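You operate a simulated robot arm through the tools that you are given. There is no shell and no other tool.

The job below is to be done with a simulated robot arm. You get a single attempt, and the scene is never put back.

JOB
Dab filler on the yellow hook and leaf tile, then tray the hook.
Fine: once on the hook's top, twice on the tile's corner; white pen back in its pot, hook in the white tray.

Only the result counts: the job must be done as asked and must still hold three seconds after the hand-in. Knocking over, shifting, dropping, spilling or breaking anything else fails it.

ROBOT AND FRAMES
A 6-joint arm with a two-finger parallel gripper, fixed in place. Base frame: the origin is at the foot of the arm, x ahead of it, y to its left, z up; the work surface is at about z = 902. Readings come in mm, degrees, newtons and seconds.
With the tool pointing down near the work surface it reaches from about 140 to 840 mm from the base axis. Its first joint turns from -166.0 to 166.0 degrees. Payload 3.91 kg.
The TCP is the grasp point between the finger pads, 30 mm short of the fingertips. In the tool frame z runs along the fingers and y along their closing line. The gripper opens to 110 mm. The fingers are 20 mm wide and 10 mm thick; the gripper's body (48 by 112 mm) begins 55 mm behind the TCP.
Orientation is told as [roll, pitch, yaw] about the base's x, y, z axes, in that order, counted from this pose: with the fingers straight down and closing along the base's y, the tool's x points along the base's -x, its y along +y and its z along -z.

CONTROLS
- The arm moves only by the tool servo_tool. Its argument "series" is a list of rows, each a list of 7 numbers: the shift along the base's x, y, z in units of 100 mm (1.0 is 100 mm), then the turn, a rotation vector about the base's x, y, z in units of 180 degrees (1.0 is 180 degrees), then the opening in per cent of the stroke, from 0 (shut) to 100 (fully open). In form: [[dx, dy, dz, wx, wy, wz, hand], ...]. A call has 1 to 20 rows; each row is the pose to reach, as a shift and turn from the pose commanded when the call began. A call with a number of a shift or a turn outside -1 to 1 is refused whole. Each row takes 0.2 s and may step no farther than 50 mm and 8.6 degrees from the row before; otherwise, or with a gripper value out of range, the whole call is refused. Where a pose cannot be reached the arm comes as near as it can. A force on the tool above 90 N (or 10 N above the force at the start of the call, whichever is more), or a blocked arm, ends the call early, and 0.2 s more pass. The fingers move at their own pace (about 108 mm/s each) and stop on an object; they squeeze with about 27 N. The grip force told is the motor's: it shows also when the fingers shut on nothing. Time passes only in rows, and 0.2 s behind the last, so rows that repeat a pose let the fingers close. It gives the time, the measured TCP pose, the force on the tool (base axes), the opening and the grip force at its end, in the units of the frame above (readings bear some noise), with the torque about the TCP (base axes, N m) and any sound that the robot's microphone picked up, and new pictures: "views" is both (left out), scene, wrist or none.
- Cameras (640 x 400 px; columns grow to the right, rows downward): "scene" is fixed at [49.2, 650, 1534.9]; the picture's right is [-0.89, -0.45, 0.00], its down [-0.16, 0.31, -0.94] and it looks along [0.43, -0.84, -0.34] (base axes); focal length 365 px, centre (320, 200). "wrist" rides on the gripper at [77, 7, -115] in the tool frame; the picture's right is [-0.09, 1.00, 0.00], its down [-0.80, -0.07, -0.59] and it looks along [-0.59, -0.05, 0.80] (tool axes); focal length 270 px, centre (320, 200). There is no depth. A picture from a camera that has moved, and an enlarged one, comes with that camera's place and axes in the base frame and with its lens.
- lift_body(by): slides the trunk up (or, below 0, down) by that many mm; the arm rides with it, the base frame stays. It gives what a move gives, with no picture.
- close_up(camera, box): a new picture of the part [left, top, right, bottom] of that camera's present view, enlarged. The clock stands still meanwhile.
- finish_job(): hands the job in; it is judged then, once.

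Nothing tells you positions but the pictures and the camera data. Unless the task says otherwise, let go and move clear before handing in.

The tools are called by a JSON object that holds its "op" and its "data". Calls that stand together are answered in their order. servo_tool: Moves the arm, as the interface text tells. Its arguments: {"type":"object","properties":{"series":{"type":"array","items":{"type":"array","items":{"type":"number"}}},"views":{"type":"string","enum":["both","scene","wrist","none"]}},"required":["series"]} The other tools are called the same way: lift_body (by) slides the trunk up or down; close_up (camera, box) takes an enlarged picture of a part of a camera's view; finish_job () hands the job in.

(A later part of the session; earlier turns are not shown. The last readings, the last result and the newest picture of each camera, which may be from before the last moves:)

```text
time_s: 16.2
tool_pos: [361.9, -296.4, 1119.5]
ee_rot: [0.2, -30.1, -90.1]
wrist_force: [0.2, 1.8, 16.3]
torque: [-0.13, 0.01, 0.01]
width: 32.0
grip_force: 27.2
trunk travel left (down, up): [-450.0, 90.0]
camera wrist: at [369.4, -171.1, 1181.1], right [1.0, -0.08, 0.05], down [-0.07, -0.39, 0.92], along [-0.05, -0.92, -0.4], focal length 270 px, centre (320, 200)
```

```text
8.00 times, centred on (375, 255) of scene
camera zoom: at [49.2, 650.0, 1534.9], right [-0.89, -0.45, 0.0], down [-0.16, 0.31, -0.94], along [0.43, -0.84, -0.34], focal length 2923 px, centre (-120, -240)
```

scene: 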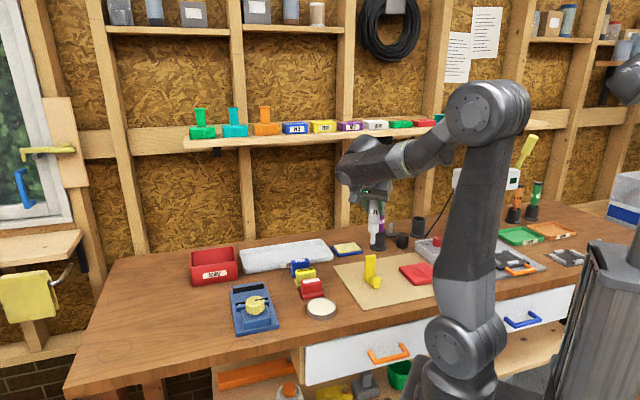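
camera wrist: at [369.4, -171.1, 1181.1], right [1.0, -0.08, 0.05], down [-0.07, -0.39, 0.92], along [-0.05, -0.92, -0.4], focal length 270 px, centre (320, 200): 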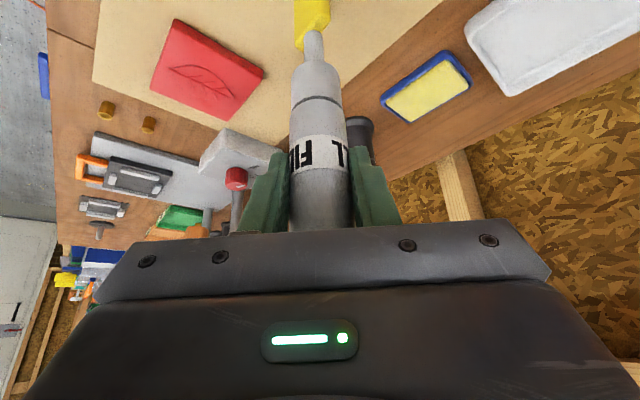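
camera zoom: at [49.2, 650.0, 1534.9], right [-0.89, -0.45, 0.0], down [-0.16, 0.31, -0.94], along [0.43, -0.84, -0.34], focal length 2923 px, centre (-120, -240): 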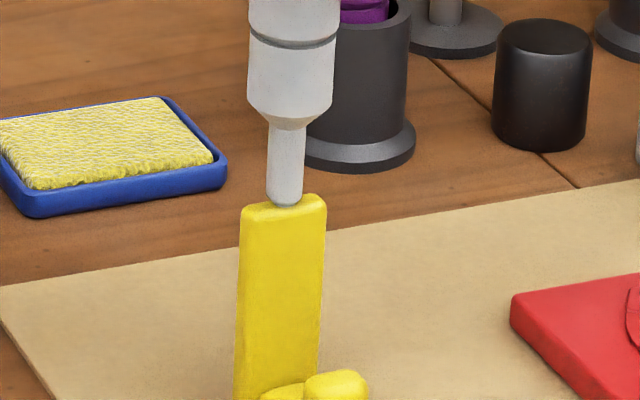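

The nib touched the hook top, with 16 N vertical force and good centring, so that is the one dab. I lift straight off now and check for a mark.

{"op": "servo_tool", "data": {"series": [[0, 0, 0.2, 0, 0, 0, 0], [0, 0, 0.5, 0, 0, 0, 0]], "views": "both"}}

{"op": "close_up", "data": {"camera": "wrist", "box": [270, 0, 370, 70]}}

{"op": "close_up", "data": {"camera": "scene", "box": [355, 230, 395, 280]}}

```text
time_s: 16.8
tool_pos: [362.2, -296.2, 1168.4]
ee_rot: [0.0, -29.9, -90.0]
wrist_force: [-0.5, 0.7, 0.0]
torque: [0.03, 0.01, -0.01]
width: 32.0
grip_force: 27.0
trunk travel left (down, up): [-450.0, 90.0]
camera wrist: at [369.5, -171.2, 1229.6], right [1.0, -0.08, 0.04], down [-0.07, -0.4, 0.92], along [-0.05, -0.91, -0.4], focal length 270 px, centre (320, 200)
```

scene: 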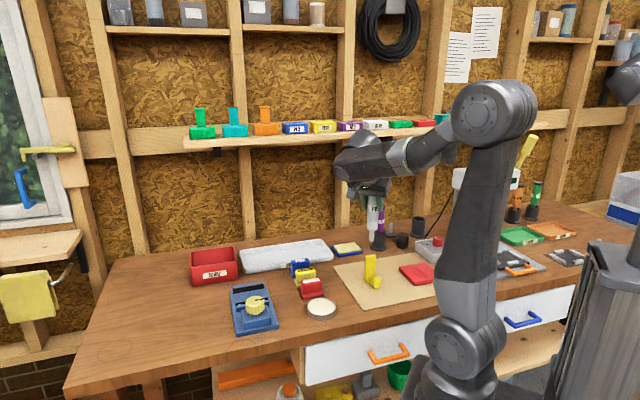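
wrist: 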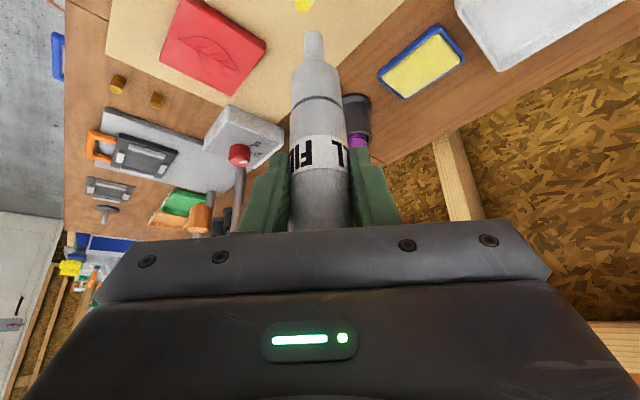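

```text
5.71 times, centred on (320, 35) of wrist
camera zoom: at [369.5, -171.2, 1229.6], right [1.0, -0.08, 0.04], down [-0.07, -0.4, 0.92], along [-0.05, -0.91, -0.4], focal length 1544 px, centre (320, 1143)
```

zoom: 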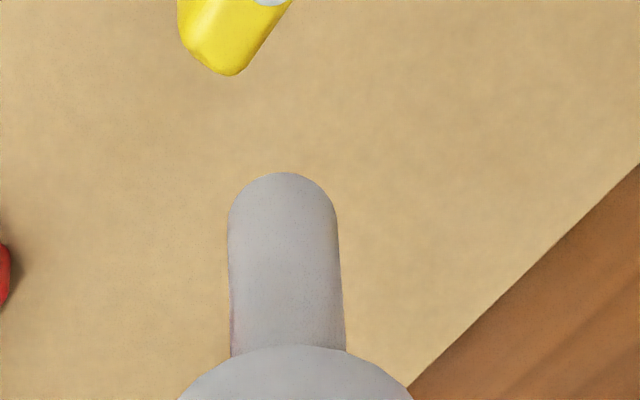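

```text
8.00 times, centred on (375, 255) of scene
camera zoom: at [49.2, 650.0, 1534.9], right [-0.89, -0.45, 0.0], down [-0.16, 0.31, -0.94], along [0.43, -0.84, -0.34], focal length 2923 px, centre (-120, -240)
```

zoom: 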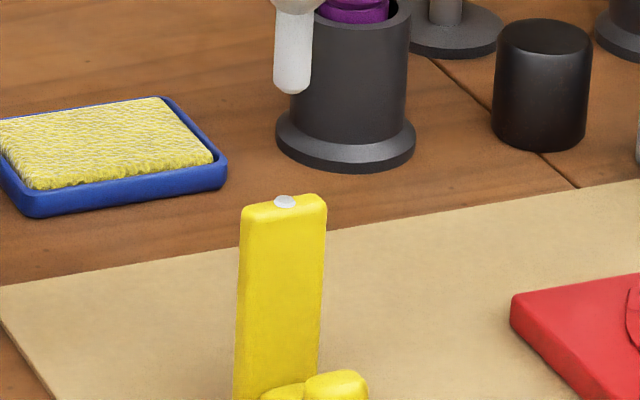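

A clean white dab shows on the hook's top. Next is the leaf tile, so I'll check its corners up close for any chip that marks a particular corner.

{"op": "close_up", "data": {"camera": "wrist", "box": [145, 0, 285, 110]}}

{"op": "close_up", "data": {"camera": "scene", "box": [395, 255, 445, 290]}}

```text
3.64 times, centred on (215, 55) of wrist
camera zoom: at [369.5, -171.2, 1229.6], right [1.0, -0.08, 0.04], down [-0.07, -0.4, 0.92], along [-0.05, -0.91, -0.4], focal length 983 px, centre (702, 727)
```

zoom: 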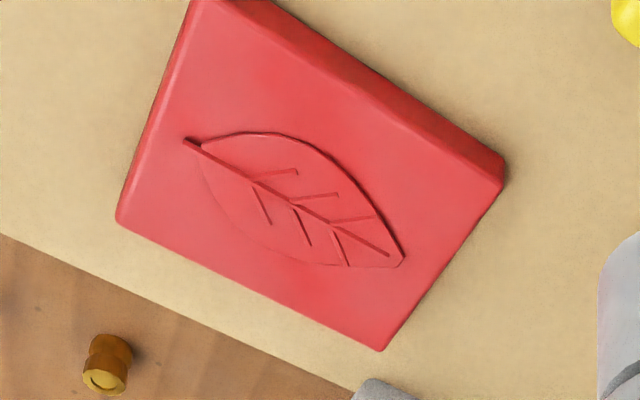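

```text
11.43 times, centred on (420, 272) of scene
camera zoom: at [49.2, 650.0, 1534.9], right [-0.89, -0.45, 0.0], down [-0.16, 0.31, -0.94], along [0.43, -0.84, -0.34], focal length 4175 px, centre (-823, -629)
```

zoom: 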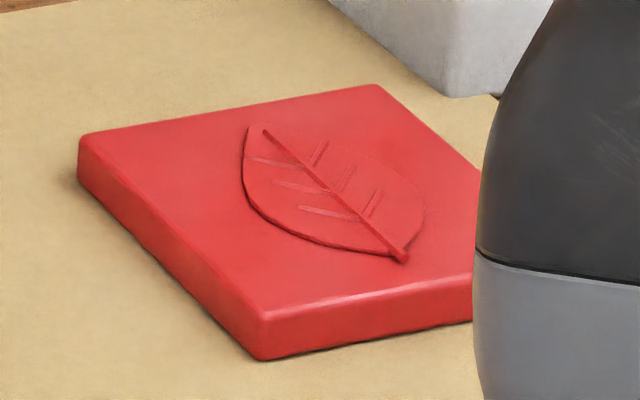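

There is no damage on any corner, so I'll use the tile's corner nearest the hook, at about (296, -402). I plan both dabs about 14 mm in from it. Moving over and hovering.

{"op": "servo_tool", "data": {"series": [[-0.2, -0.3, 0, 0, 0, 0, 0], [-0.45, -0.65, 0, 0, 0, 0, 0], [-0.7, -0.95, 0, 0, 0, 0, 0]], "views": "none"}}

{"op": "servo_tool", "data": {"series": [[-0.114, -0.128, 0, 0, 0, 0, 0], [-0.114, -0.128, -0.4, 0, 0, 0, 0], [-0.114, -0.128, -0.8, 0, 0, 0, 0], [-0.114, -0.128, -1.0, 0, 0, 0, 0], [-0.114, -0.128, -1.0, 0, 0, 0, 0]], "views": "both"}}

{"op": "close_up", "data": {"camera": "wrist", "box": [260, 0, 380, 80]}}

{"op": "close_up", "data": {"camera": "scene", "box": [380, 230, 440, 290]}}

```text
time_s: 17.6
tool_pos: [292.7, -391.6, 1168.9]
ee_rot: [0.0, -30.0, -90.0]
wrist_force: [0.3, -0.3, -1.3]
torque: [-0.01, -0.03, 0.01]
width: 32.1
grip_force: 26.7
trunk travel left (down, up): [-450.0, 90.0]
```

```text
time_s: 18.8
tool_pos: [281.5, -403.1, 1068.7]
ee_rot: [0.0, -30.1, -90.0]
wrist_force: [0.1, -1.2, -0.4]
torque: [0.03, 0.0, 0.01]
width: 32.0
grip_force: 26.7
trunk travel left (down, up): [-450.0, 90.0]
camera wrist: at [288.7, -278.9, 1129.5], right [1.0, -0.08, 0.04], down [-0.07, -0.4, 0.92], along [-0.05, -0.91, -0.4], focal length 270 px, centre (320, 200)
```

scene: 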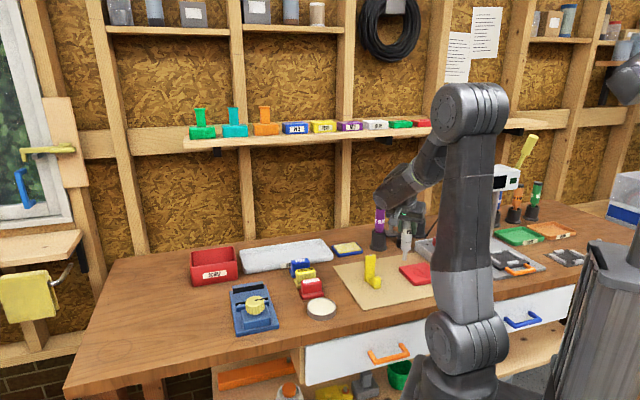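
wrist: 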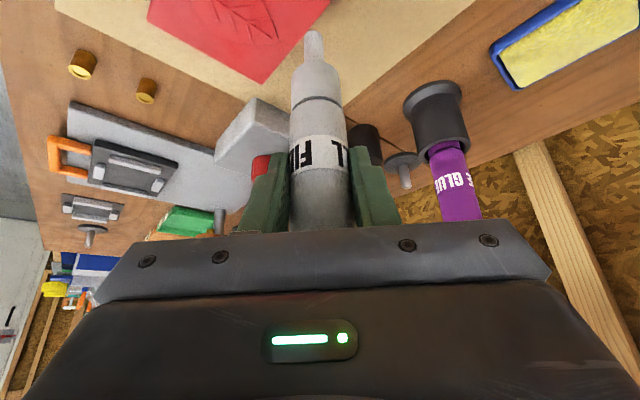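

```text
5.00 times, centred on (320, 40) of wrist
camera zoom: at [288.7, -278.9, 1129.5], right [1.0, -0.08, 0.04], down [-0.07, -0.4, 0.92], along [-0.05, -0.91, -0.4], focal length 1351 px, centre (320, 1000)
```

zoom: 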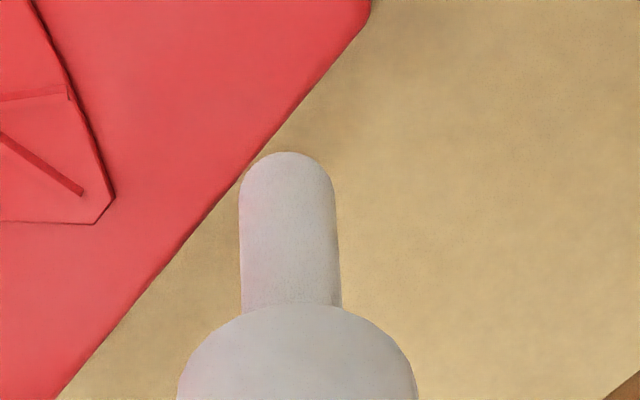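

```text
6.67 times, centred on (410, 260) of scene
camera zoom: at [49.2, 650.0, 1534.9], right [-0.89, -0.45, 0.0], down [-0.16, 0.31, -0.94], along [0.43, -0.84, -0.34], focal length 2436 px, centre (-280, -200)
```

zoom: 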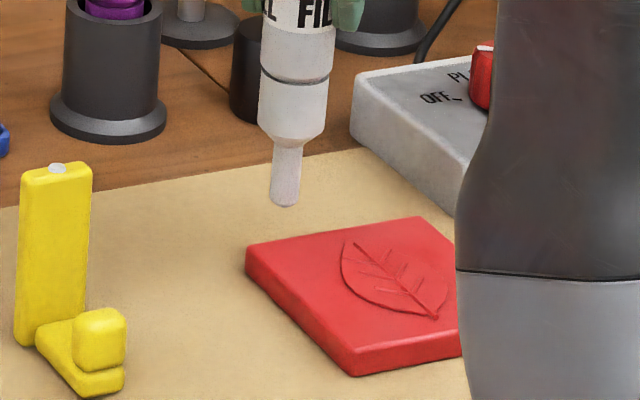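

The nib would land about 13 mm inside the tile's corner, which is what I want. I lower to about 10 mm above the tile, then come down in small steps watching the force.

{"op": "servo_tool", "data": {"series": [[-0.01, -0.02, -0.1, 0, 0, 0, 0], [-0.01, -0.02, -0.2, 0, 0, 0, 0], [-0.01, -0.02, -0.28, 0, 0, 0, 0]], "views": "none"}}

{"op": "servo_tool", "data": {"series": [[0, 0, -0.03, 0, 0, 0, 0]], "views": "none"}}

```text
time_s: 19.6
tool_pos: [279.5, -405.8, 1042.6]
ee_rot: [0.0, -30.2, -89.9]
wrist_force: [-1.7, -1.1, 21.5]
torque: [-0.22, 0.26, -0.03]
width: 32.5
grip_force: 27.0
trunk travel left (down, up): [-450.0, 90.0]
```

```text
time_s: 20.0
tool_pos: [278.8, -405.7, 1038.6]
ee_rot: [0.1, -30.1, -90.0]
wrist_force: [0.9, -0.7, 22.6]
torque: [-0.26, 0.03, 0.02]
width: 32.3
grip_force: 27.0
trunk travel left (down, up): [-450.0, 90.0]
```

Contact on the tile is made at about 22 N, and the pen may have slid slightly up in the grip. I lift off to check the mark.

{"op": "servo_tool", "data": {"series": [[0, 0, 0.2, 0, 0, 0, 0], [0, 0, 0.45, 0, 0, 0, 0], [0, 0, 0.45, 0, 0, 0, 0]], "views": "both"}}

{"op": "close_up", "data": {"camera": "wrist", "box": [260, 0, 380, 80]}}

{"op": "close_up", "data": {"camera": "scene", "box": [380, 230, 440, 290]}}

```text
time_s: 20.8
tool_pos: [279.5, -406.6, 1081.9]
ee_rot: [0.0, -29.9, -90.1]
wrist_force: [-0.6, 0.8, -0.6]
torque: [0.03, 0.0, 0.01]
width: 31.5
grip_force: 26.9
trunk travel left (down, up): [-450.0, 90.0]
camera wrist: at [287.2, -281.4, 1143.1], right [1.0, -0.08, 0.04], down [-0.07, -0.4, 0.92], along [-0.05, -0.91, -0.4], focal length 270 px, centre (320, 200)
```

scene: 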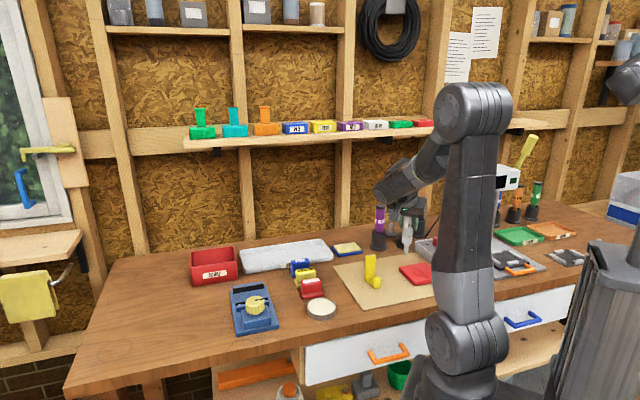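
wrist: 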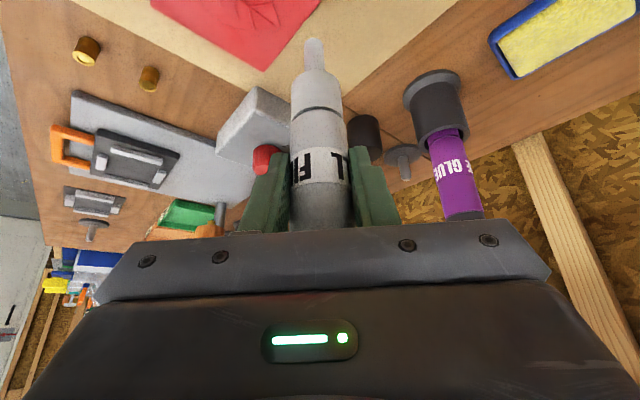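

```text
5.00 times, centred on (320, 40) of wrist
camera zoom: at [287.2, -281.4, 1143.1], right [1.0, -0.08, 0.04], down [-0.07, -0.4, 0.92], along [-0.05, -0.91, -0.4], focal length 1351 px, centre (320, 1000)
```

zoom: 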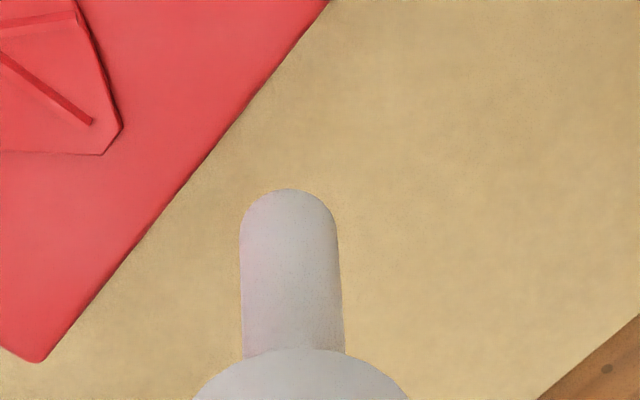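

```text
6.67 times, centred on (410, 260) of scene
camera zoom: at [49.2, 650.0, 1534.9], right [-0.89, -0.45, 0.0], down [-0.16, 0.31, -0.94], along [0.43, -0.84, -0.34], focal length 2436 px, centre (-280, -200)
```

zoom: 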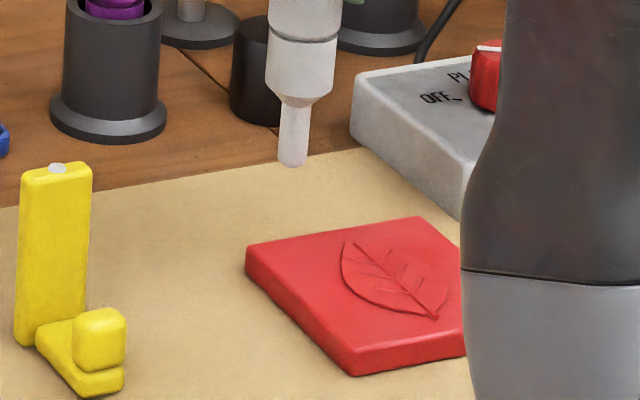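

I can't see a mark on the tile yet, so I'll zoom in hard on that corner.

{"op": "close_up", "data": {"camera": "scene", "box": [395, 258, 425, 278]}}

{"op": "close_up", "data": {"camera": "wrist", "box": [150, 0, 350, 80]}}

{"op": "close_up", "data": {"camera": "scene", "box": [390, 180, 430, 245]}}

```text
16.00 times, centred on (410, 268) of scene
camera zoom: at [49.2, 650.0, 1534.9], right [-0.89, -0.45, 0.0], down [-0.16, 0.31, -0.94], along [0.43, -0.84, -0.34], focal length 5845 px, centre (-1120, -888)
```

zoom: 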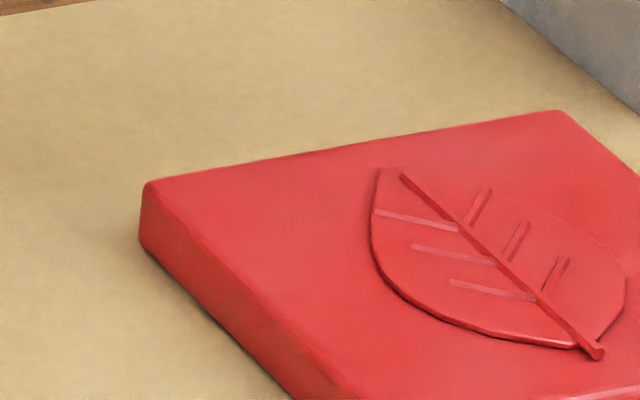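

```text
3.20 times, centred on (250, 40) of wrist
camera zoom: at [287.2, -281.4, 1143.1], right [1.0, -0.08, 0.04], down [-0.07, -0.4, 0.92], along [-0.05, -0.91, -0.4], focal length 865 px, centre (544, 712)
```

zoom: 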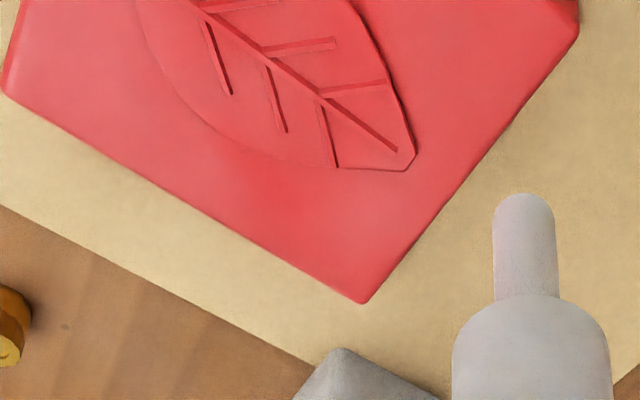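

```text
6.15 times, centred on (410, 212) of scene
camera zoom: at [49.2, 650.0, 1534.9], right [-0.89, -0.45, 0.0], down [-0.16, 0.31, -0.94], along [0.43, -0.84, -0.34], focal length 2248 px, centre (-234, 123)
```

zoom: 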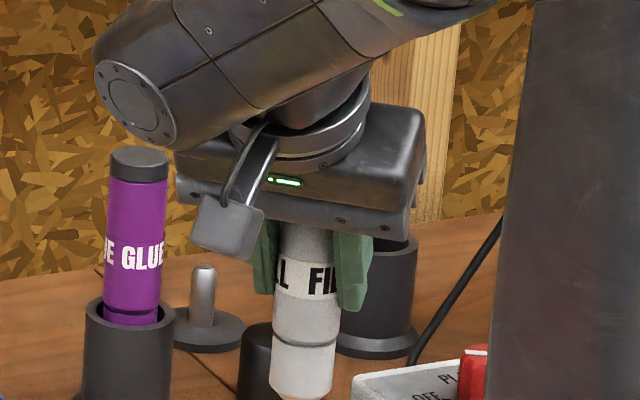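

The first tile touch left no mark, perhaps because it was too hard or the pen slipped. I'll try again gently at the same corner, coming down slowly in small steps.

{"op": "servo_tool", "data": {"series": [[0, 0.03, -0.15, 0, 0, 0, 0], [0, 0.03, -0.27, 0, 0, 0, 0], [0, 0.03, -0.33, 0, 0, 0, 0], [0, 0.03, -0.36, 0, 0, 0, 0], [0, 0.03, -0.36, 0, 0, 0, 0]], "views": "wrist"}}

{"op": "close_up", "data": {"camera": "wrist", "box": [260, 0, 380, 80]}}

{"op": "close_up", "data": {"camera": "scene", "box": [390, 240, 430, 280]}}

```text
time_s: 22.0
tool_pos: [280.8, -403.3, 1045.9]
ee_rot: [-0.1, -30.0, -90.1]
wrist_force: [0.0, -0.1, -0.9]
torque: [0.0, -0.02, 0.01]
width: 31.4
grip_force: 26.7
trunk travel left (down, up): [-450.0, 90.0]
camera wrist: at [287.6, -278.1, 1107.2], right [1.0, -0.08, 0.04], down [-0.07, -0.4, 0.92], along [-0.05, -0.91, -0.4], focal length 270 px, centre (320, 200)
```

wrist: 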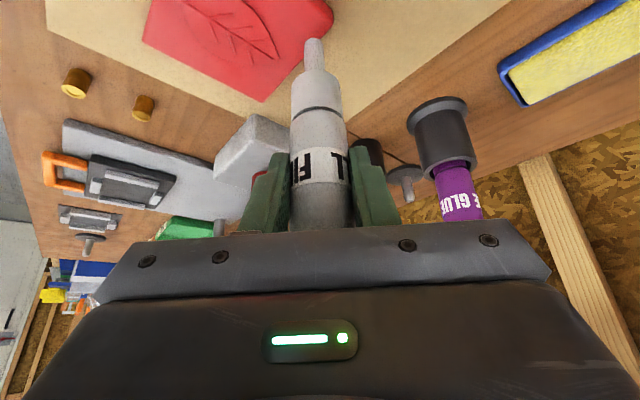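

```text
5.00 times, centred on (320, 40) of wrist
camera zoom: at [287.6, -278.1, 1107.2], right [1.0, -0.08, 0.04], down [-0.07, -0.4, 0.92], along [-0.05, -0.91, -0.4], focal length 1351 px, centre (320, 1000)
```

zoom: 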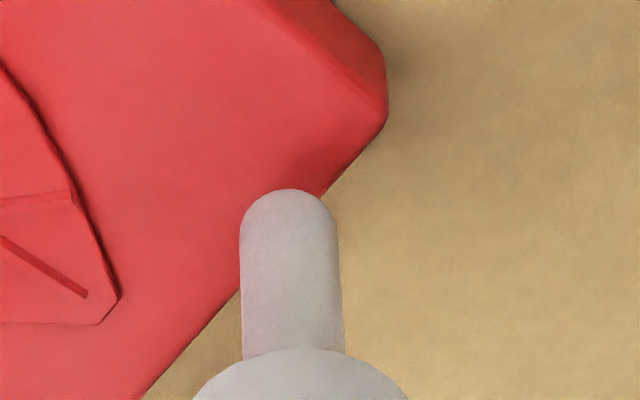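

```text
10.00 times, centred on (410, 260) of scene
camera zoom: at [49.2, 650.0, 1534.9], right [-0.89, -0.45, 0.0], down [-0.16, 0.31, -0.94], along [0.43, -0.84, -0.34], focal length 3653 px, centre (-580, -400)
```

zoom: 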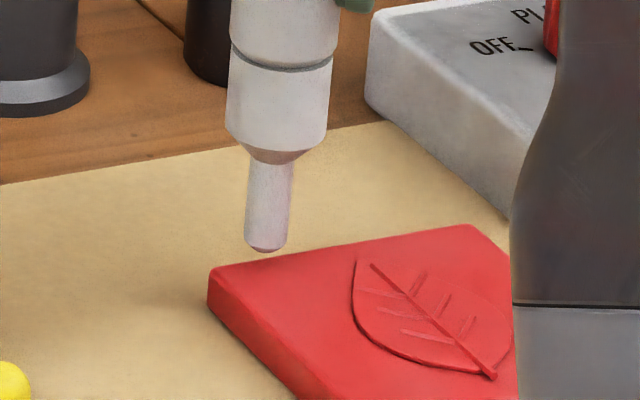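

The nib is now a few mm above the tile's corner. I go down in 2 mm steps.

{"op": "servo_tool", "data": {"series": [[0, 0, -0.02, 0, 0, 0, 0]], "views": "none"}}

```text
time_s: 22.4
tool_pos: [280.2, -403.4, 1044.7]
ee_rot: [0.1, -30.0, -90.0]
wrist_force: [-0.9, 0.1, -0.8]
torque: [-0.02, 0.01, 0.02]
width: 31.6
grip_force: 26.6
trunk travel left (down, up): [-450.0, 90.0]
```

{"op": "servo_tool", "data": {"series": [[0, 0, -0.02, 0, 0, 0, 0]], "views": "none"}}

```text
time_s: 22.8
tool_pos: [279.4, -402.4, 1041.5]
ee_rot: [0.0, -30.1, -89.9]
wrist_force: [-0.1, 0.9, 0.1]
torque: [0.03, -0.01, 0.0]
width: 31.6
grip_force: 27.1
trunk travel left (down, up): [-450.0, 90.0]
```

No contact yet at TCP 1041.5. I continue down by small steps.

{"op": "servo_tool", "data": {"series": [[0, 0, -0.02, 0, 0, 0, 0]], "views": "none"}}

```text
time_s: 23.2
tool_pos: [279.6, -402.5, 1039.0]
ee_rot: [0.0, -30.0, -90.0]
wrist_force: [0.4, -0.1, -1.2]
torque: [0.0, 0.01, 0.01]
width: 31.9
grip_force: 27.0
trunk travel left (down, up): [-450.0, 90.0]
```

{"op": "servo_tool", "data": {"series": [[0, 0, -0.02, 0, 0, 0, 0]], "views": "none"}}

```text
time_s: 23.6
tool_pos: [280.7, -402.9, 1039.7]
ee_rot: [0.1, -29.9, -90.0]
wrist_force: [-0.5, 0.2, 3.5]
torque: [-0.05, 0.01, -0.02]
width: 31.7
grip_force: 26.9
trunk travel left (down, up): [-450.0, 90.0]
```

Contact just began at 3.5 N. I press about 1.5 mm more and dwell briefly.

{"op": "servo_tool", "data": {"series": [[0, 0, -0.015, 0, 0, 0, 0], [0, 0, -0.015, 0, 0, 0, 0]], "views": "wrist"}}

{"op": "close_up", "data": {"camera": "scene", "box": [390, 240, 430, 280]}}

{"op": "close_up", "data": {"camera": "wrist", "box": [260, 0, 380, 80]}}

```text
time_s: 24.2
tool_pos: [279.5, -401.7, 1038.0]
ee_rot: [0.1, -30.2, -90.0]
wrist_force: [0.2, 0.5, 18.8]
torque: [-0.17, 0.03, 0.0]
width: 31.8
grip_force: 27.0
trunk travel left (down, up): [-450.0, 90.0]
camera wrist: at [287.4, -277.8, 1099.5], right [1.0, -0.08, 0.05], down [-0.07, -0.39, 0.92], along [-0.05, -0.92, -0.4], focal length 270 px, centre (320, 200)
```

wrist: 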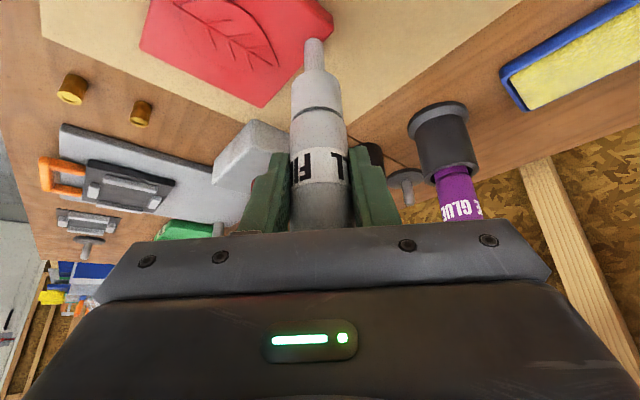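

```text
10.00 times, centred on (410, 260) of scene
camera zoom: at [49.2, 650.0, 1534.9], right [-0.89, -0.45, 0.0], down [-0.16, 0.31, -0.94], along [0.43, -0.84, -0.34], focal length 3653 px, centre (-580, -400)
```

zoom: 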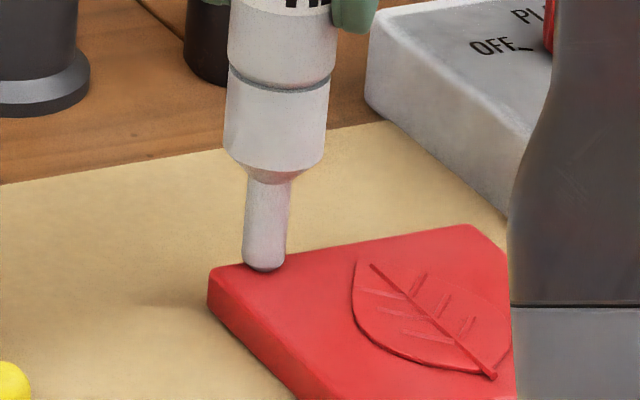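

```text
5.00 times, centred on (320, 40) of wrist
camera zoom: at [287.4, -277.8, 1099.5], right [1.0, -0.08, 0.05], down [-0.07, -0.39, 0.92], along [-0.05, -0.92, -0.4], focal length 1351 px, centre (320, 1000)
```

zoom: 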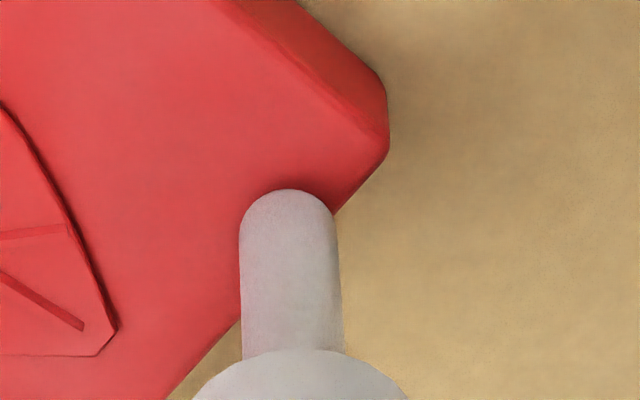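

In contact at 19 N, but the picture shows the nib sitting nearer the tile's back edge than I computed. The tip is about 10 mm further toward -y than the TCP, which explains the earlier miss. I lift off and check.

{"op": "servo_tool", "data": {"series": [[0, 0, 0.2, 0, 0, 0, 0], [0, 0, 0.4, 0, 0, 0, 0], [0, 0, 0.4, 0, 0, 0, 0]], "views": "wrist"}}

{"op": "close_up", "data": {"camera": "scene", "box": [390, 240, 430, 280]}}

{"op": "close_up", "data": {"camera": "wrist", "box": [260, 0, 380, 80]}}

```text
time_s: 25.0
tool_pos: [279.0, -402.5, 1076.7]
ee_rot: [-0.1, -29.9, -90.0]
wrist_force: [0.6, 0.5, -0.6]
torque: [-0.02, -0.02, -0.01]
width: 31.8
grip_force: 27.3
trunk travel left (down, up): [-450.0, 90.0]
camera wrist: at [287.8, -278.9, 1138.0], right [1.0, -0.08, 0.04], down [-0.07, -0.4, 0.92], along [-0.05, -0.91, -0.4], focal length 270 px, centre (320, 200)
```

wrist: 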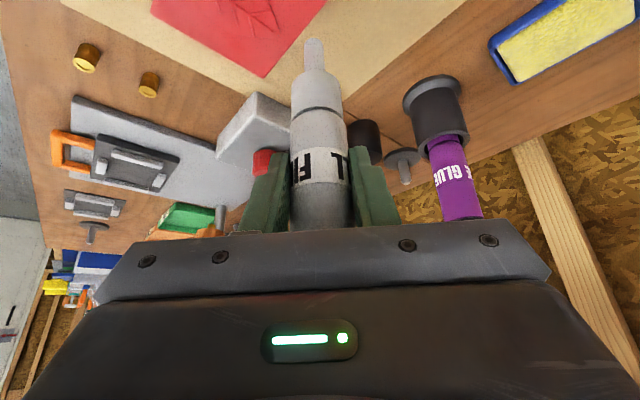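

```text
10.00 times, centred on (410, 260) of scene
camera zoom: at [49.2, 650.0, 1534.9], right [-0.89, -0.45, 0.0], down [-0.16, 0.31, -0.94], along [0.43, -0.84, -0.34], focal length 3653 px, centre (-580, -400)
```

zoom: 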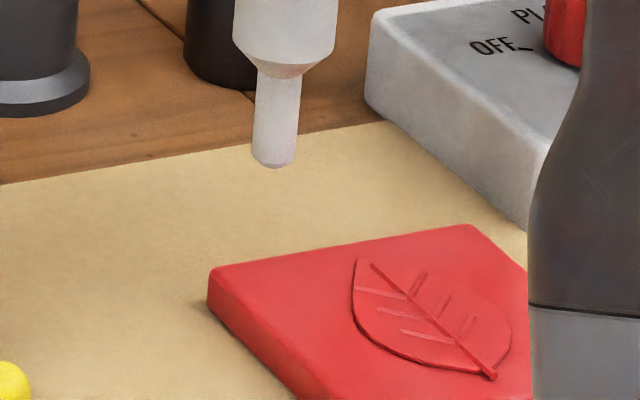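

```text
5.00 times, centred on (320, 40) of wrist
camera zoom: at [287.8, -278.9, 1138.0], right [1.0, -0.08, 0.04], down [-0.07, -0.4, 0.92], along [-0.05, -0.91, -0.4], focal length 1351 px, centre (320, 1000)
```

zoom: 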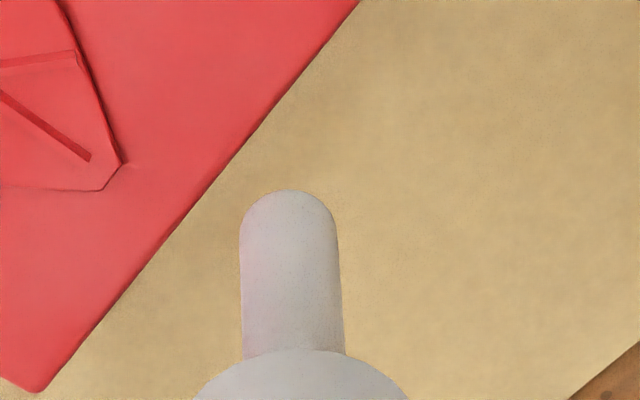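

Still no mark. Comparing both views at contact, the nib centre was right on the tile's back edge, so it was not properly on the top. I'll shift 10.5 mm in +y so the nib lands well inside the corner, then come down and look before contact.

{"op": "servo_tool", "data": {"series": [[0, 0.105, -0.1, 0, 0, 0, 0], [0, 0.105, -0.22, 0, 0, 0, 0], [0, 0.105, -0.3, 0, 0, 0, 0], [0, 0.105, -0.33, 0, 0, 0, 0], [0, 0.105, -0.33, 0, 0, 0, 0]], "views": "wrist"}}

{"op": "close_up", "data": {"camera": "scene", "box": [390, 240, 430, 280]}}

{"op": "close_up", "data": {"camera": "wrist", "box": [260, 0, 380, 80]}}

```text
time_s: 26.2
tool_pos: [278.9, -393.5, 1042.9]
ee_rot: [0.0, -30.0, -89.9]
wrist_force: [-0.7, -0.1, -1.0]
torque: [-0.03, 0.01, -0.03]
width: 31.9
grip_force: 26.6
trunk travel left (down, up): [-450.0, 90.0]
camera wrist: at [287.3, -268.0, 1105.4], right [1.0, -0.08, 0.04], down [-0.07, -0.4, 0.92], along [-0.05, -0.91, -0.4], focal length 270 px, centre (320, 200)
```

wrist: 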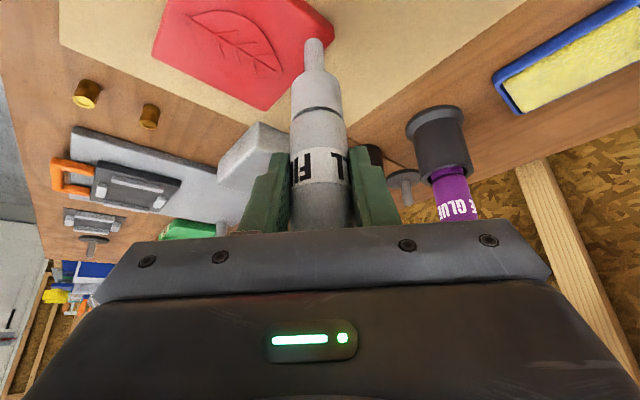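

```text
10.00 times, centred on (410, 260) of scene
camera zoom: at [49.2, 650.0, 1534.9], right [-0.89, -0.45, 0.0], down [-0.16, 0.31, -0.94], along [0.43, -0.84, -0.34], focal length 3653 px, centre (-580, -400)
```

zoom: 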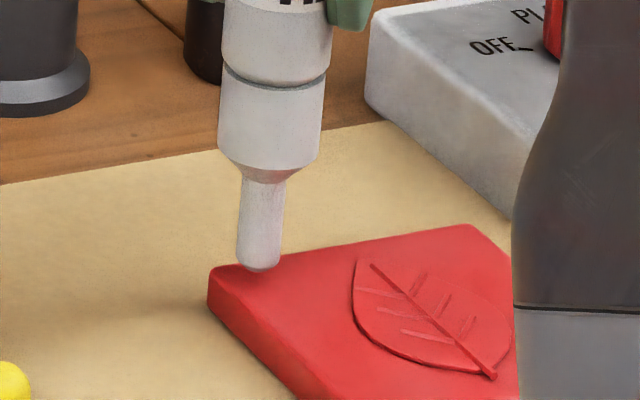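

```text
5.00 times, centred on (320, 40) of wrist
camera zoom: at [287.3, -268.0, 1105.4], right [1.0, -0.08, 0.04], down [-0.07, -0.4, 0.92], along [-0.05, -0.91, -0.4], focal length 1351 px, centre (320, 1000)
```

zoom: 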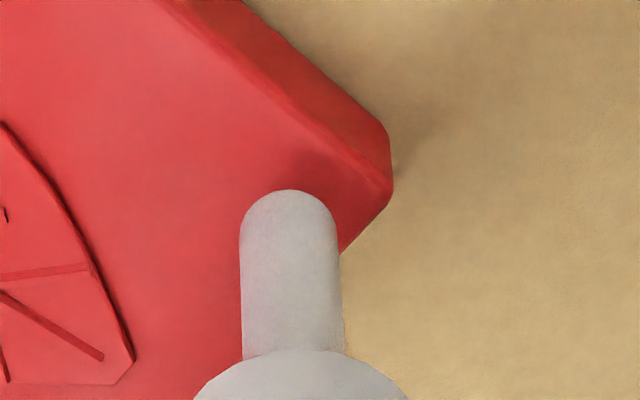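

The nib will now land on the tile top, about 7 mm in from the back edge. I shift 3 mm more in +y and lower slowly.

{"op": "servo_tool", "data": {"series": [[0, 0.03, -0.01, 0, 0, 0, 0], [0, 0.03, -0.03, 0, 0, 0, 0]], "views": "none"}}

```text
time_s: 26.8
tool_pos: [279.9, -389.7, 1041.4]
ee_rot: [0.0, -30.0, -90.0]
wrist_force: [0.8, -0.3, -1.8]
torque: [-0.01, -0.01, -0.01]
width: 31.9
grip_force: 26.6
trunk travel left (down, up): [-450.0, 90.0]
```

{"op": "servo_tool", "data": {"series": [[0, 0, -0.02, 0, 0, 0, 0]], "views": "none"}}

```text
time_s: 27.2
tool_pos: [281.0, -388.7, 1040.2]
ee_rot: [0.0, -30.0, -90.1]
wrist_force: [-0.1, 0.8, -1.4]
torque: [0.03, -0.01, -0.02]
width: 31.9
grip_force: 27.0
trunk travel left (down, up): [-450.0, 90.0]
```

{"op": "servo_tool", "data": {"series": [[0, 0, -0.015, 0, 0, 0, 0]], "views": "none"}}

```text
time_s: 27.6
tool_pos: [279.2, -390.1, 1037.7]
ee_rot: [0.1, -30.2, -90.1]
wrist_force: [-0.1, -0.7, 8.8]
torque: [-0.11, 0.03, -0.01]
width: 31.8
grip_force: 27.1
trunk travel left (down, up): [-450.0, 90.0]
```

Contact at 9 N. I hold a moment with a slight press and look.

{"op": "servo_tool", "data": {"series": [[0, 0, -0.005, 0, 0, 0, 0], [0, 0, -0.005, 0, 0, 0, 0]], "views": "wrist"}}

{"op": "close_up", "data": {"camera": "scene", "box": [390, 240, 430, 280]}}

```text
time_s: 28.2
tool_pos: [280.2, -389.3, 1037.4]
ee_rot: [0.1, -30.2, -89.9]
wrist_force: [0.4, -2.0, 21.4]
torque: [-0.35, -0.01, 0.01]
width: 31.6
grip_force: 27.5
trunk travel left (down, up): [-450.0, 90.0]
camera wrist: at [287.3, -264.3, 1099.5], right [1.0, -0.08, 0.05], down [-0.07, -0.39, 0.92], along [-0.05, -0.92, -0.4], focal length 270 px, centre (320, 200)
```

wrist: 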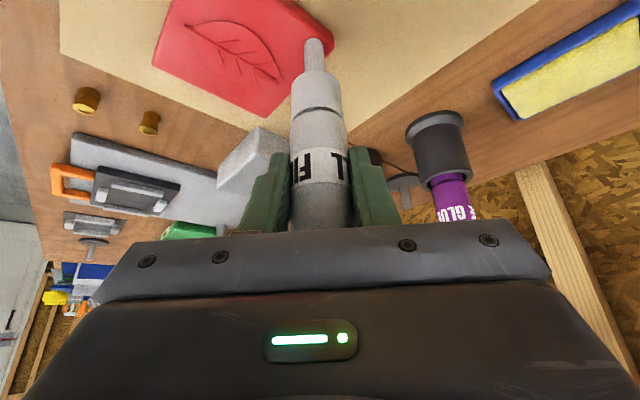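

```text
10.00 times, centred on (410, 260) of scene
camera zoom: at [49.2, 650.0, 1534.9], right [-0.89, -0.45, 0.0], down [-0.16, 0.31, -0.94], along [0.43, -0.84, -0.34], focal length 3653 px, centre (-580, -400)
```

zoom: 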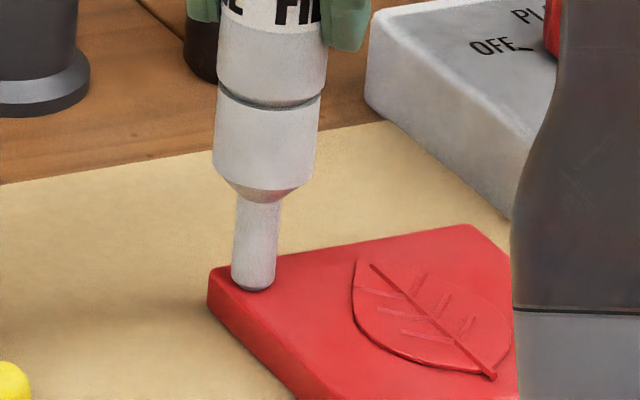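

The nib is now clearly on the tile's top at the corner. Lifting off to check the mark.

{"op": "servo_tool", "data": {"series": [[0, 0, 0.2, 0, 0, 0, 0], [0, 0, 0.4, 0, 0, 0, 0]], "views": "wrist"}}

{"op": "close_up", "data": {"camera": "scene", "box": [390, 240, 430, 280]}}

{"op": "close_up", "data": {"camera": "wrist", "box": [260, 0, 380, 80]}}

```text
time_s: 28.8
tool_pos: [280.2, -389.6, 1076.7]
ee_rot: [-0.1, -29.8, -90.0]
wrist_force: [-0.7, -0.3, -0.3]
torque: [0.01, -0.01, 0.02]
width: 31.6
grip_force: 26.9
trunk travel left (down, up): [-450.0, 90.0]
camera wrist: at [287.3, -264.2, 1137.8], right [1.0, -0.08, 0.04], down [-0.07, -0.4, 0.91], along [-0.05, -0.91, -0.4], focal length 270 px, centre (320, 200)
```

wrist: 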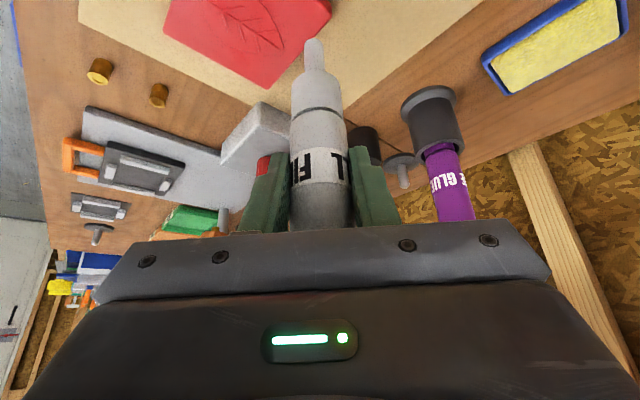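

```text
10.00 times, centred on (410, 260) of scene
camera zoom: at [49.2, 650.0, 1534.9], right [-0.89, -0.45, 0.0], down [-0.16, 0.31, -0.94], along [0.43, -0.84, -0.34], focal length 3653 px, centre (-580, -400)
```

zoom: 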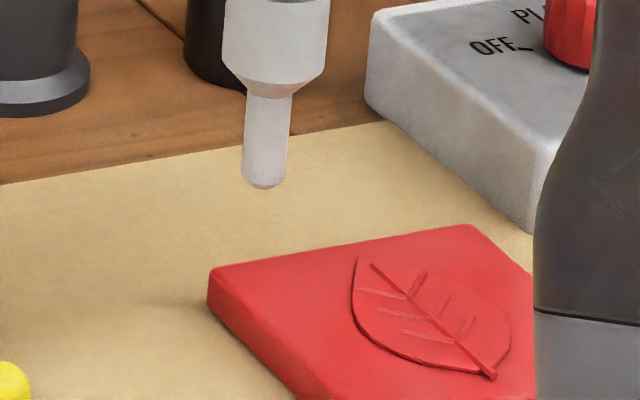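

```text
5.00 times, centred on (320, 40) of wrist
camera zoom: at [287.3, -264.2, 1137.8], right [1.0, -0.08, 0.04], down [-0.07, -0.4, 0.91], along [-0.05, -0.91, -0.4], focal length 1351 px, centre (320, 1000)
```

zoom: 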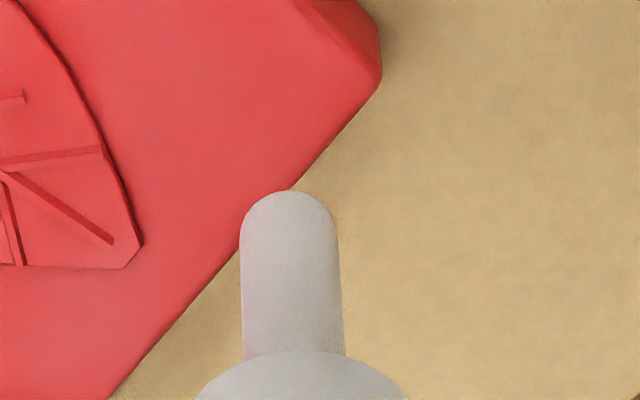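

No mark again, although the nib was clearly on the top. All three tile presses reached about 20 N, while the hook dab stayed at 16 N, so I suspect a dab must be light. I'll try a quick, light dab at the same place.

{"op": "servo_tool", "data": {"series": [[0, 0, -0.12, 0, 0, 0, 0], [0, 0, -0.24, 0, 0, 0, 0], [0, 0, -0.32, 0, 0, 0, 0], [0, 0, -0.35, 0, 0, 0, 0], [0, 0, -0.35, 0, 0, 0, 0]], "views": "none"}}

{"op": "servo_tool", "data": {"series": [[0, 0, -0.025, 0, 0, 0, 0], [0, 0, -0.045, 0, 0, 0, 0], [0, 0, 0.05, 0, 0, 0, 0], [0, 0, 0.35, 0, 0, 0, 0]], "views": "wrist"}}

{"op": "close_up", "data": {"camera": "scene", "box": [390, 240, 430, 280]}}

```text
time_s: 30.0
tool_pos: [280.2, -390.2, 1042.6]
ee_rot: [0.1, -30.1, -90.1]
wrist_force: [0.0, -0.1, -0.9]
torque: [0.01, -0.02, 0.01]
width: 31.7
grip_force: 27.2
trunk travel left (down, up): [-450.0, 90.0]
```

```text
time_s: 31.0
tool_pos: [279.7, -389.4, 1077.9]
ee_rot: [0.0, -29.9, -89.9]
wrist_force: [0.5, -0.5, -0.9]
torque: [-0.01, 0.01, -0.01]
width: 31.8
grip_force: 27.1
trunk travel left (down, up): [-450.0, 90.0]
camera wrist: at [287.5, -265.0, 1138.5], right [1.0, -0.08, 0.04], down [-0.07, -0.4, 0.92], along [-0.05, -0.91, -0.4], focal length 270 px, centre (320, 200)
```

wrist: 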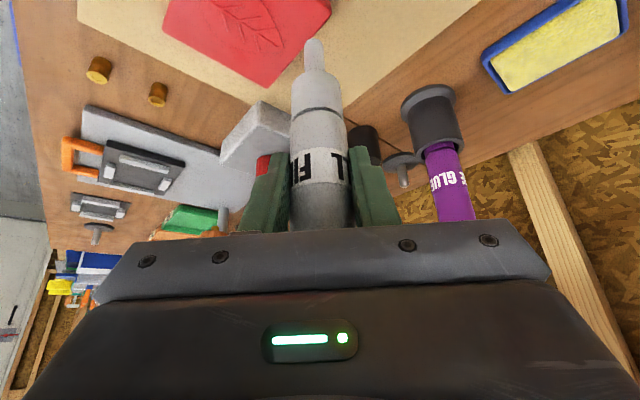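

```text
10.00 times, centred on (410, 260) of scene
camera zoom: at [49.2, 650.0, 1534.9], right [-0.89, -0.45, 0.0], down [-0.16, 0.31, -0.94], along [0.43, -0.84, -0.34], focal length 3653 px, centre (-580, -400)
```

zoom: 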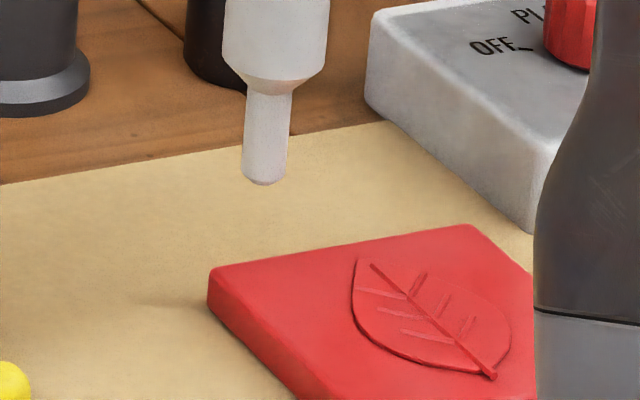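

Still none, though that one may have been too brief to count. I'll try once more with a moderate, held contact of about 8-12 N, reading the force as I go.

{"op": "servo_tool", "data": {"series": [[0, 0, -0.12, 0, 0, 0, 0], [0, 0, -0.24, 0, 0, 0, 0], [0, 0, -0.32, 0, 0, 0, 0], [0, 0, -0.36, 0, 0, 0, 0], [0, 0, -0.36, 0, 0, 0, 0]], "views": "none"}}

{"op": "servo_tool", "data": {"series": [[0, 0, -0.02, 0, 0, 0, 0], [0, 0, -0.025, 0, 0, 0, 0]], "views": "wrist"}}

{"op": "close_up", "data": {"camera": "scene", "box": [395, 250, 420, 275]}}

```text
time_s: 32.2
tool_pos: [279.9, -390.2, 1040.8]
ee_rot: [0.0, -30.0, -90.0]
wrist_force: [-0.3, 0.2, -1.0]
torque: [-0.02, 0.01, 0.01]
width: 31.7
grip_force: 27.1
trunk travel left (down, up): [-450.0, 90.0]
```

```text
time_s: 32.8
tool_pos: [280.2, -390.3, 1038.8]
ee_rot: [0.0, -30.0, -90.0]
wrist_force: [0.8, -0.5, 3.9]
torque: [-0.02, -0.04, -0.01]
width: 31.7
grip_force: 26.2
trunk travel left (down, up): [-450.0, 90.0]
camera wrist: at [287.7, -264.7, 1099.9], right [1.0, -0.08, 0.04], down [-0.07, -0.4, 0.92], along [-0.05, -0.92, -0.4], focal length 270 px, centre (320, 200)
```

wrist: 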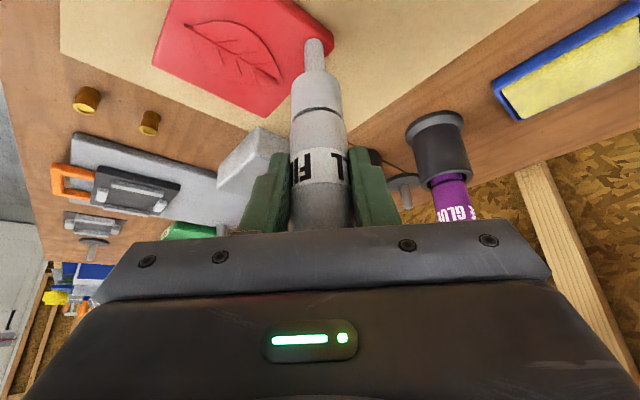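

```text
16.00 times, centred on (408, 262) of scene
camera zoom: at [49.2, 650.0, 1534.9], right [-0.89, -0.45, 0.0], down [-0.16, 0.31, -0.94], along [0.43, -0.84, -0.34], focal length 5845 px, centre (-1080, -800)
```

zoom: 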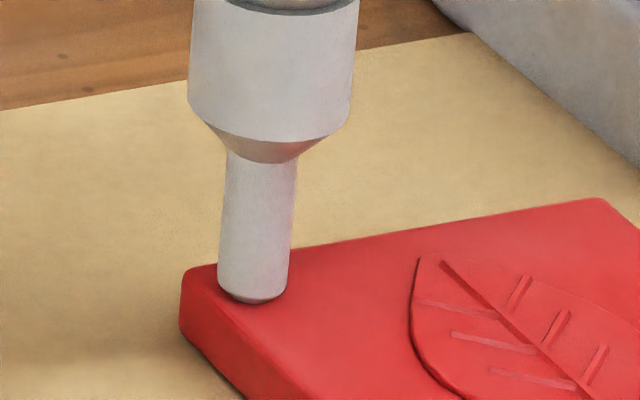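

Contact at 4 N. I hold slightly firmer for two rows and then lift in the same move.

{"op": "servo_tool", "data": {"series": [[0, 0, -0.007, 0, 0, 0, 0], [0, 0, -0.007, 0, 0, 0, 0], [0, 0, 0.1, 0, 0, 0, 0], [0, 0, 0.4, 0, 0, 0, 0]], "views": "wrist"}}

{"op": "close_up", "data": {"camera": "scene", "box": [390, 240, 430, 280]}}

{"op": "close_up", "data": {"camera": "scene", "box": [355, 245, 385, 275]}}

```text
time_s: 33.8
tool_pos: [279.0, -388.9, 1078.4]
ee_rot: [0.0, -29.9, -90.0]
wrist_force: [-0.2, -0.6, -0.5]
torque: [0.01, 0.0, -0.01]
width: 31.8
grip_force: 27.3
trunk travel left (down, up): [-450.0, 90.0]
camera wrist: at [287.2, -264.7, 1140.2], right [1.0, -0.08, 0.04], down [-0.07, -0.4, 0.91], along [-0.05, -0.91, -0.4], focal length 270 px, centre (320, 200)
```

wrist: 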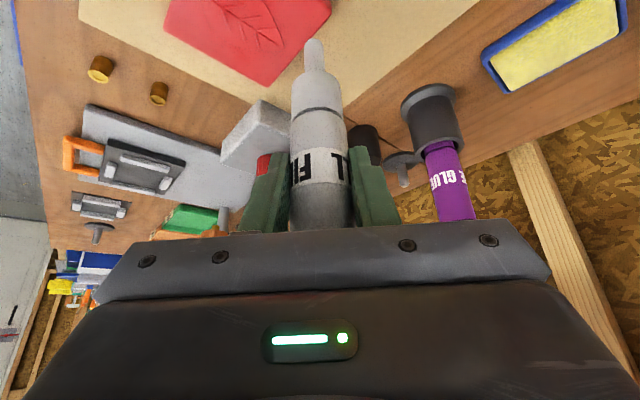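

```text
10.00 times, centred on (410, 260) of scene
camera zoom: at [49.2, 650.0, 1534.9], right [-0.89, -0.45, 0.0], down [-0.16, 0.31, -0.94], along [0.43, -0.84, -0.34], focal length 3653 px, centre (-580, -400)
```

zoom: 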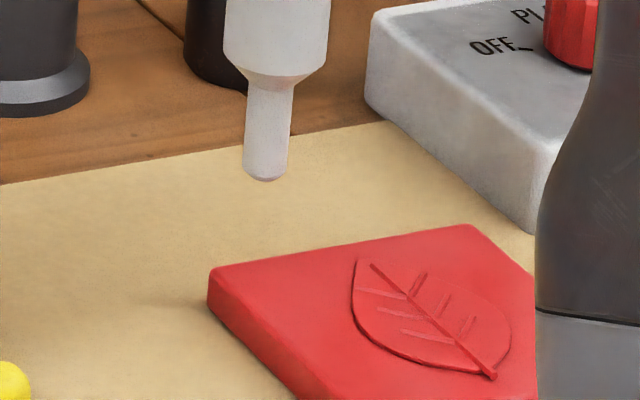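

```text
13.33 times, centred on (370, 260) of scene
camera zoom: at [49.2, 650.0, 1534.9], right [-0.89, -0.45, 0.0], down [-0.16, 0.31, -0.94], along [0.43, -0.84, -0.34], focal length 4871 px, centre (-347, -600)
```

zoom: 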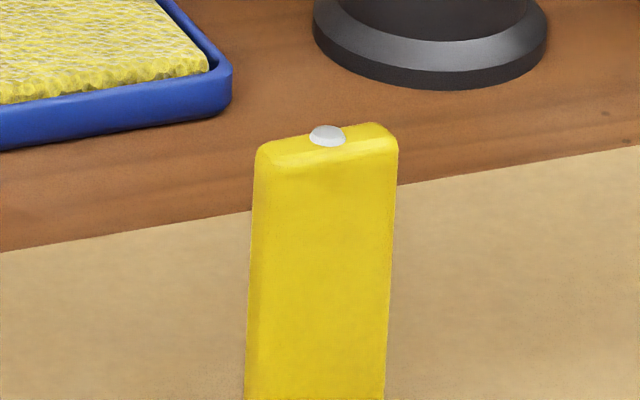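

The hook's blob is still there and sits where the nib touched, but the tile remains unmarked. I'll inspect the nib itself closely in case something about it changed.

{"op": "close_up", "data": {"camera": "scene", "box": [398, 236, 418, 262]}}

{"op": "close_up", "data": {"camera": "wrist", "box": [290, 20, 340, 60]}}

{"op": "close_up", "data": {"camera": "wrist", "box": [160, 0, 340, 100]}}

```text
15.38 times, centred on (408, 249) of scene
camera zoom: at [49.2, 650.0, 1534.9], right [-0.89, -0.45, 0.0], down [-0.16, 0.31, -0.94], along [0.43, -0.84, -0.34], focal length 5620 px, centre (-1034, -554)
```

zoom: 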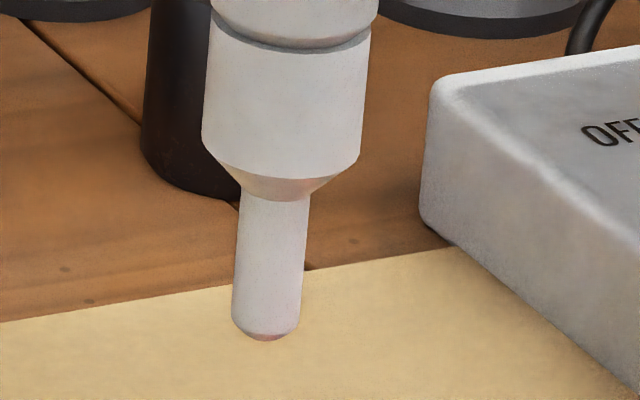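

```text
10.00 times, centred on (315, 40) of wrist
camera zoom: at [287.2, -264.7, 1140.2], right [1.0, -0.08, 0.04], down [-0.07, -0.4, 0.91], along [-0.05, -0.91, -0.4], focal length 2703 px, centre (370, 1800)
```

zoom: 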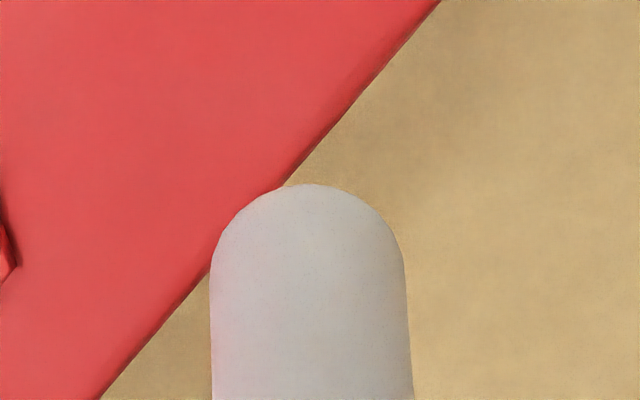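

```text
3.56 times, centred on (250, 50) of wrist
camera zoom: at [287.2, -264.7, 1140.2], right [1.0, -0.08, 0.04], down [-0.07, -0.4, 0.91], along [-0.05, -0.91, -0.4], focal length 961 px, centre (569, 733)
```

zoom: 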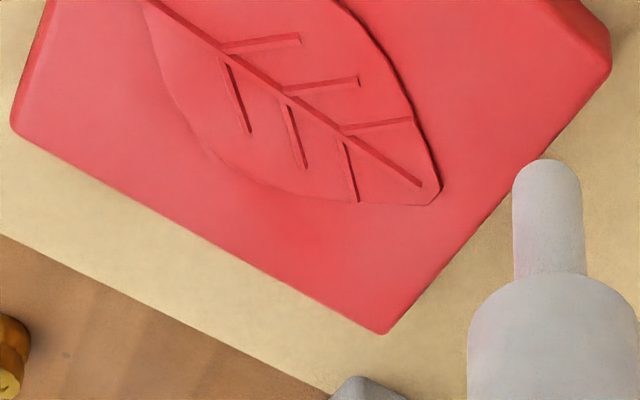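

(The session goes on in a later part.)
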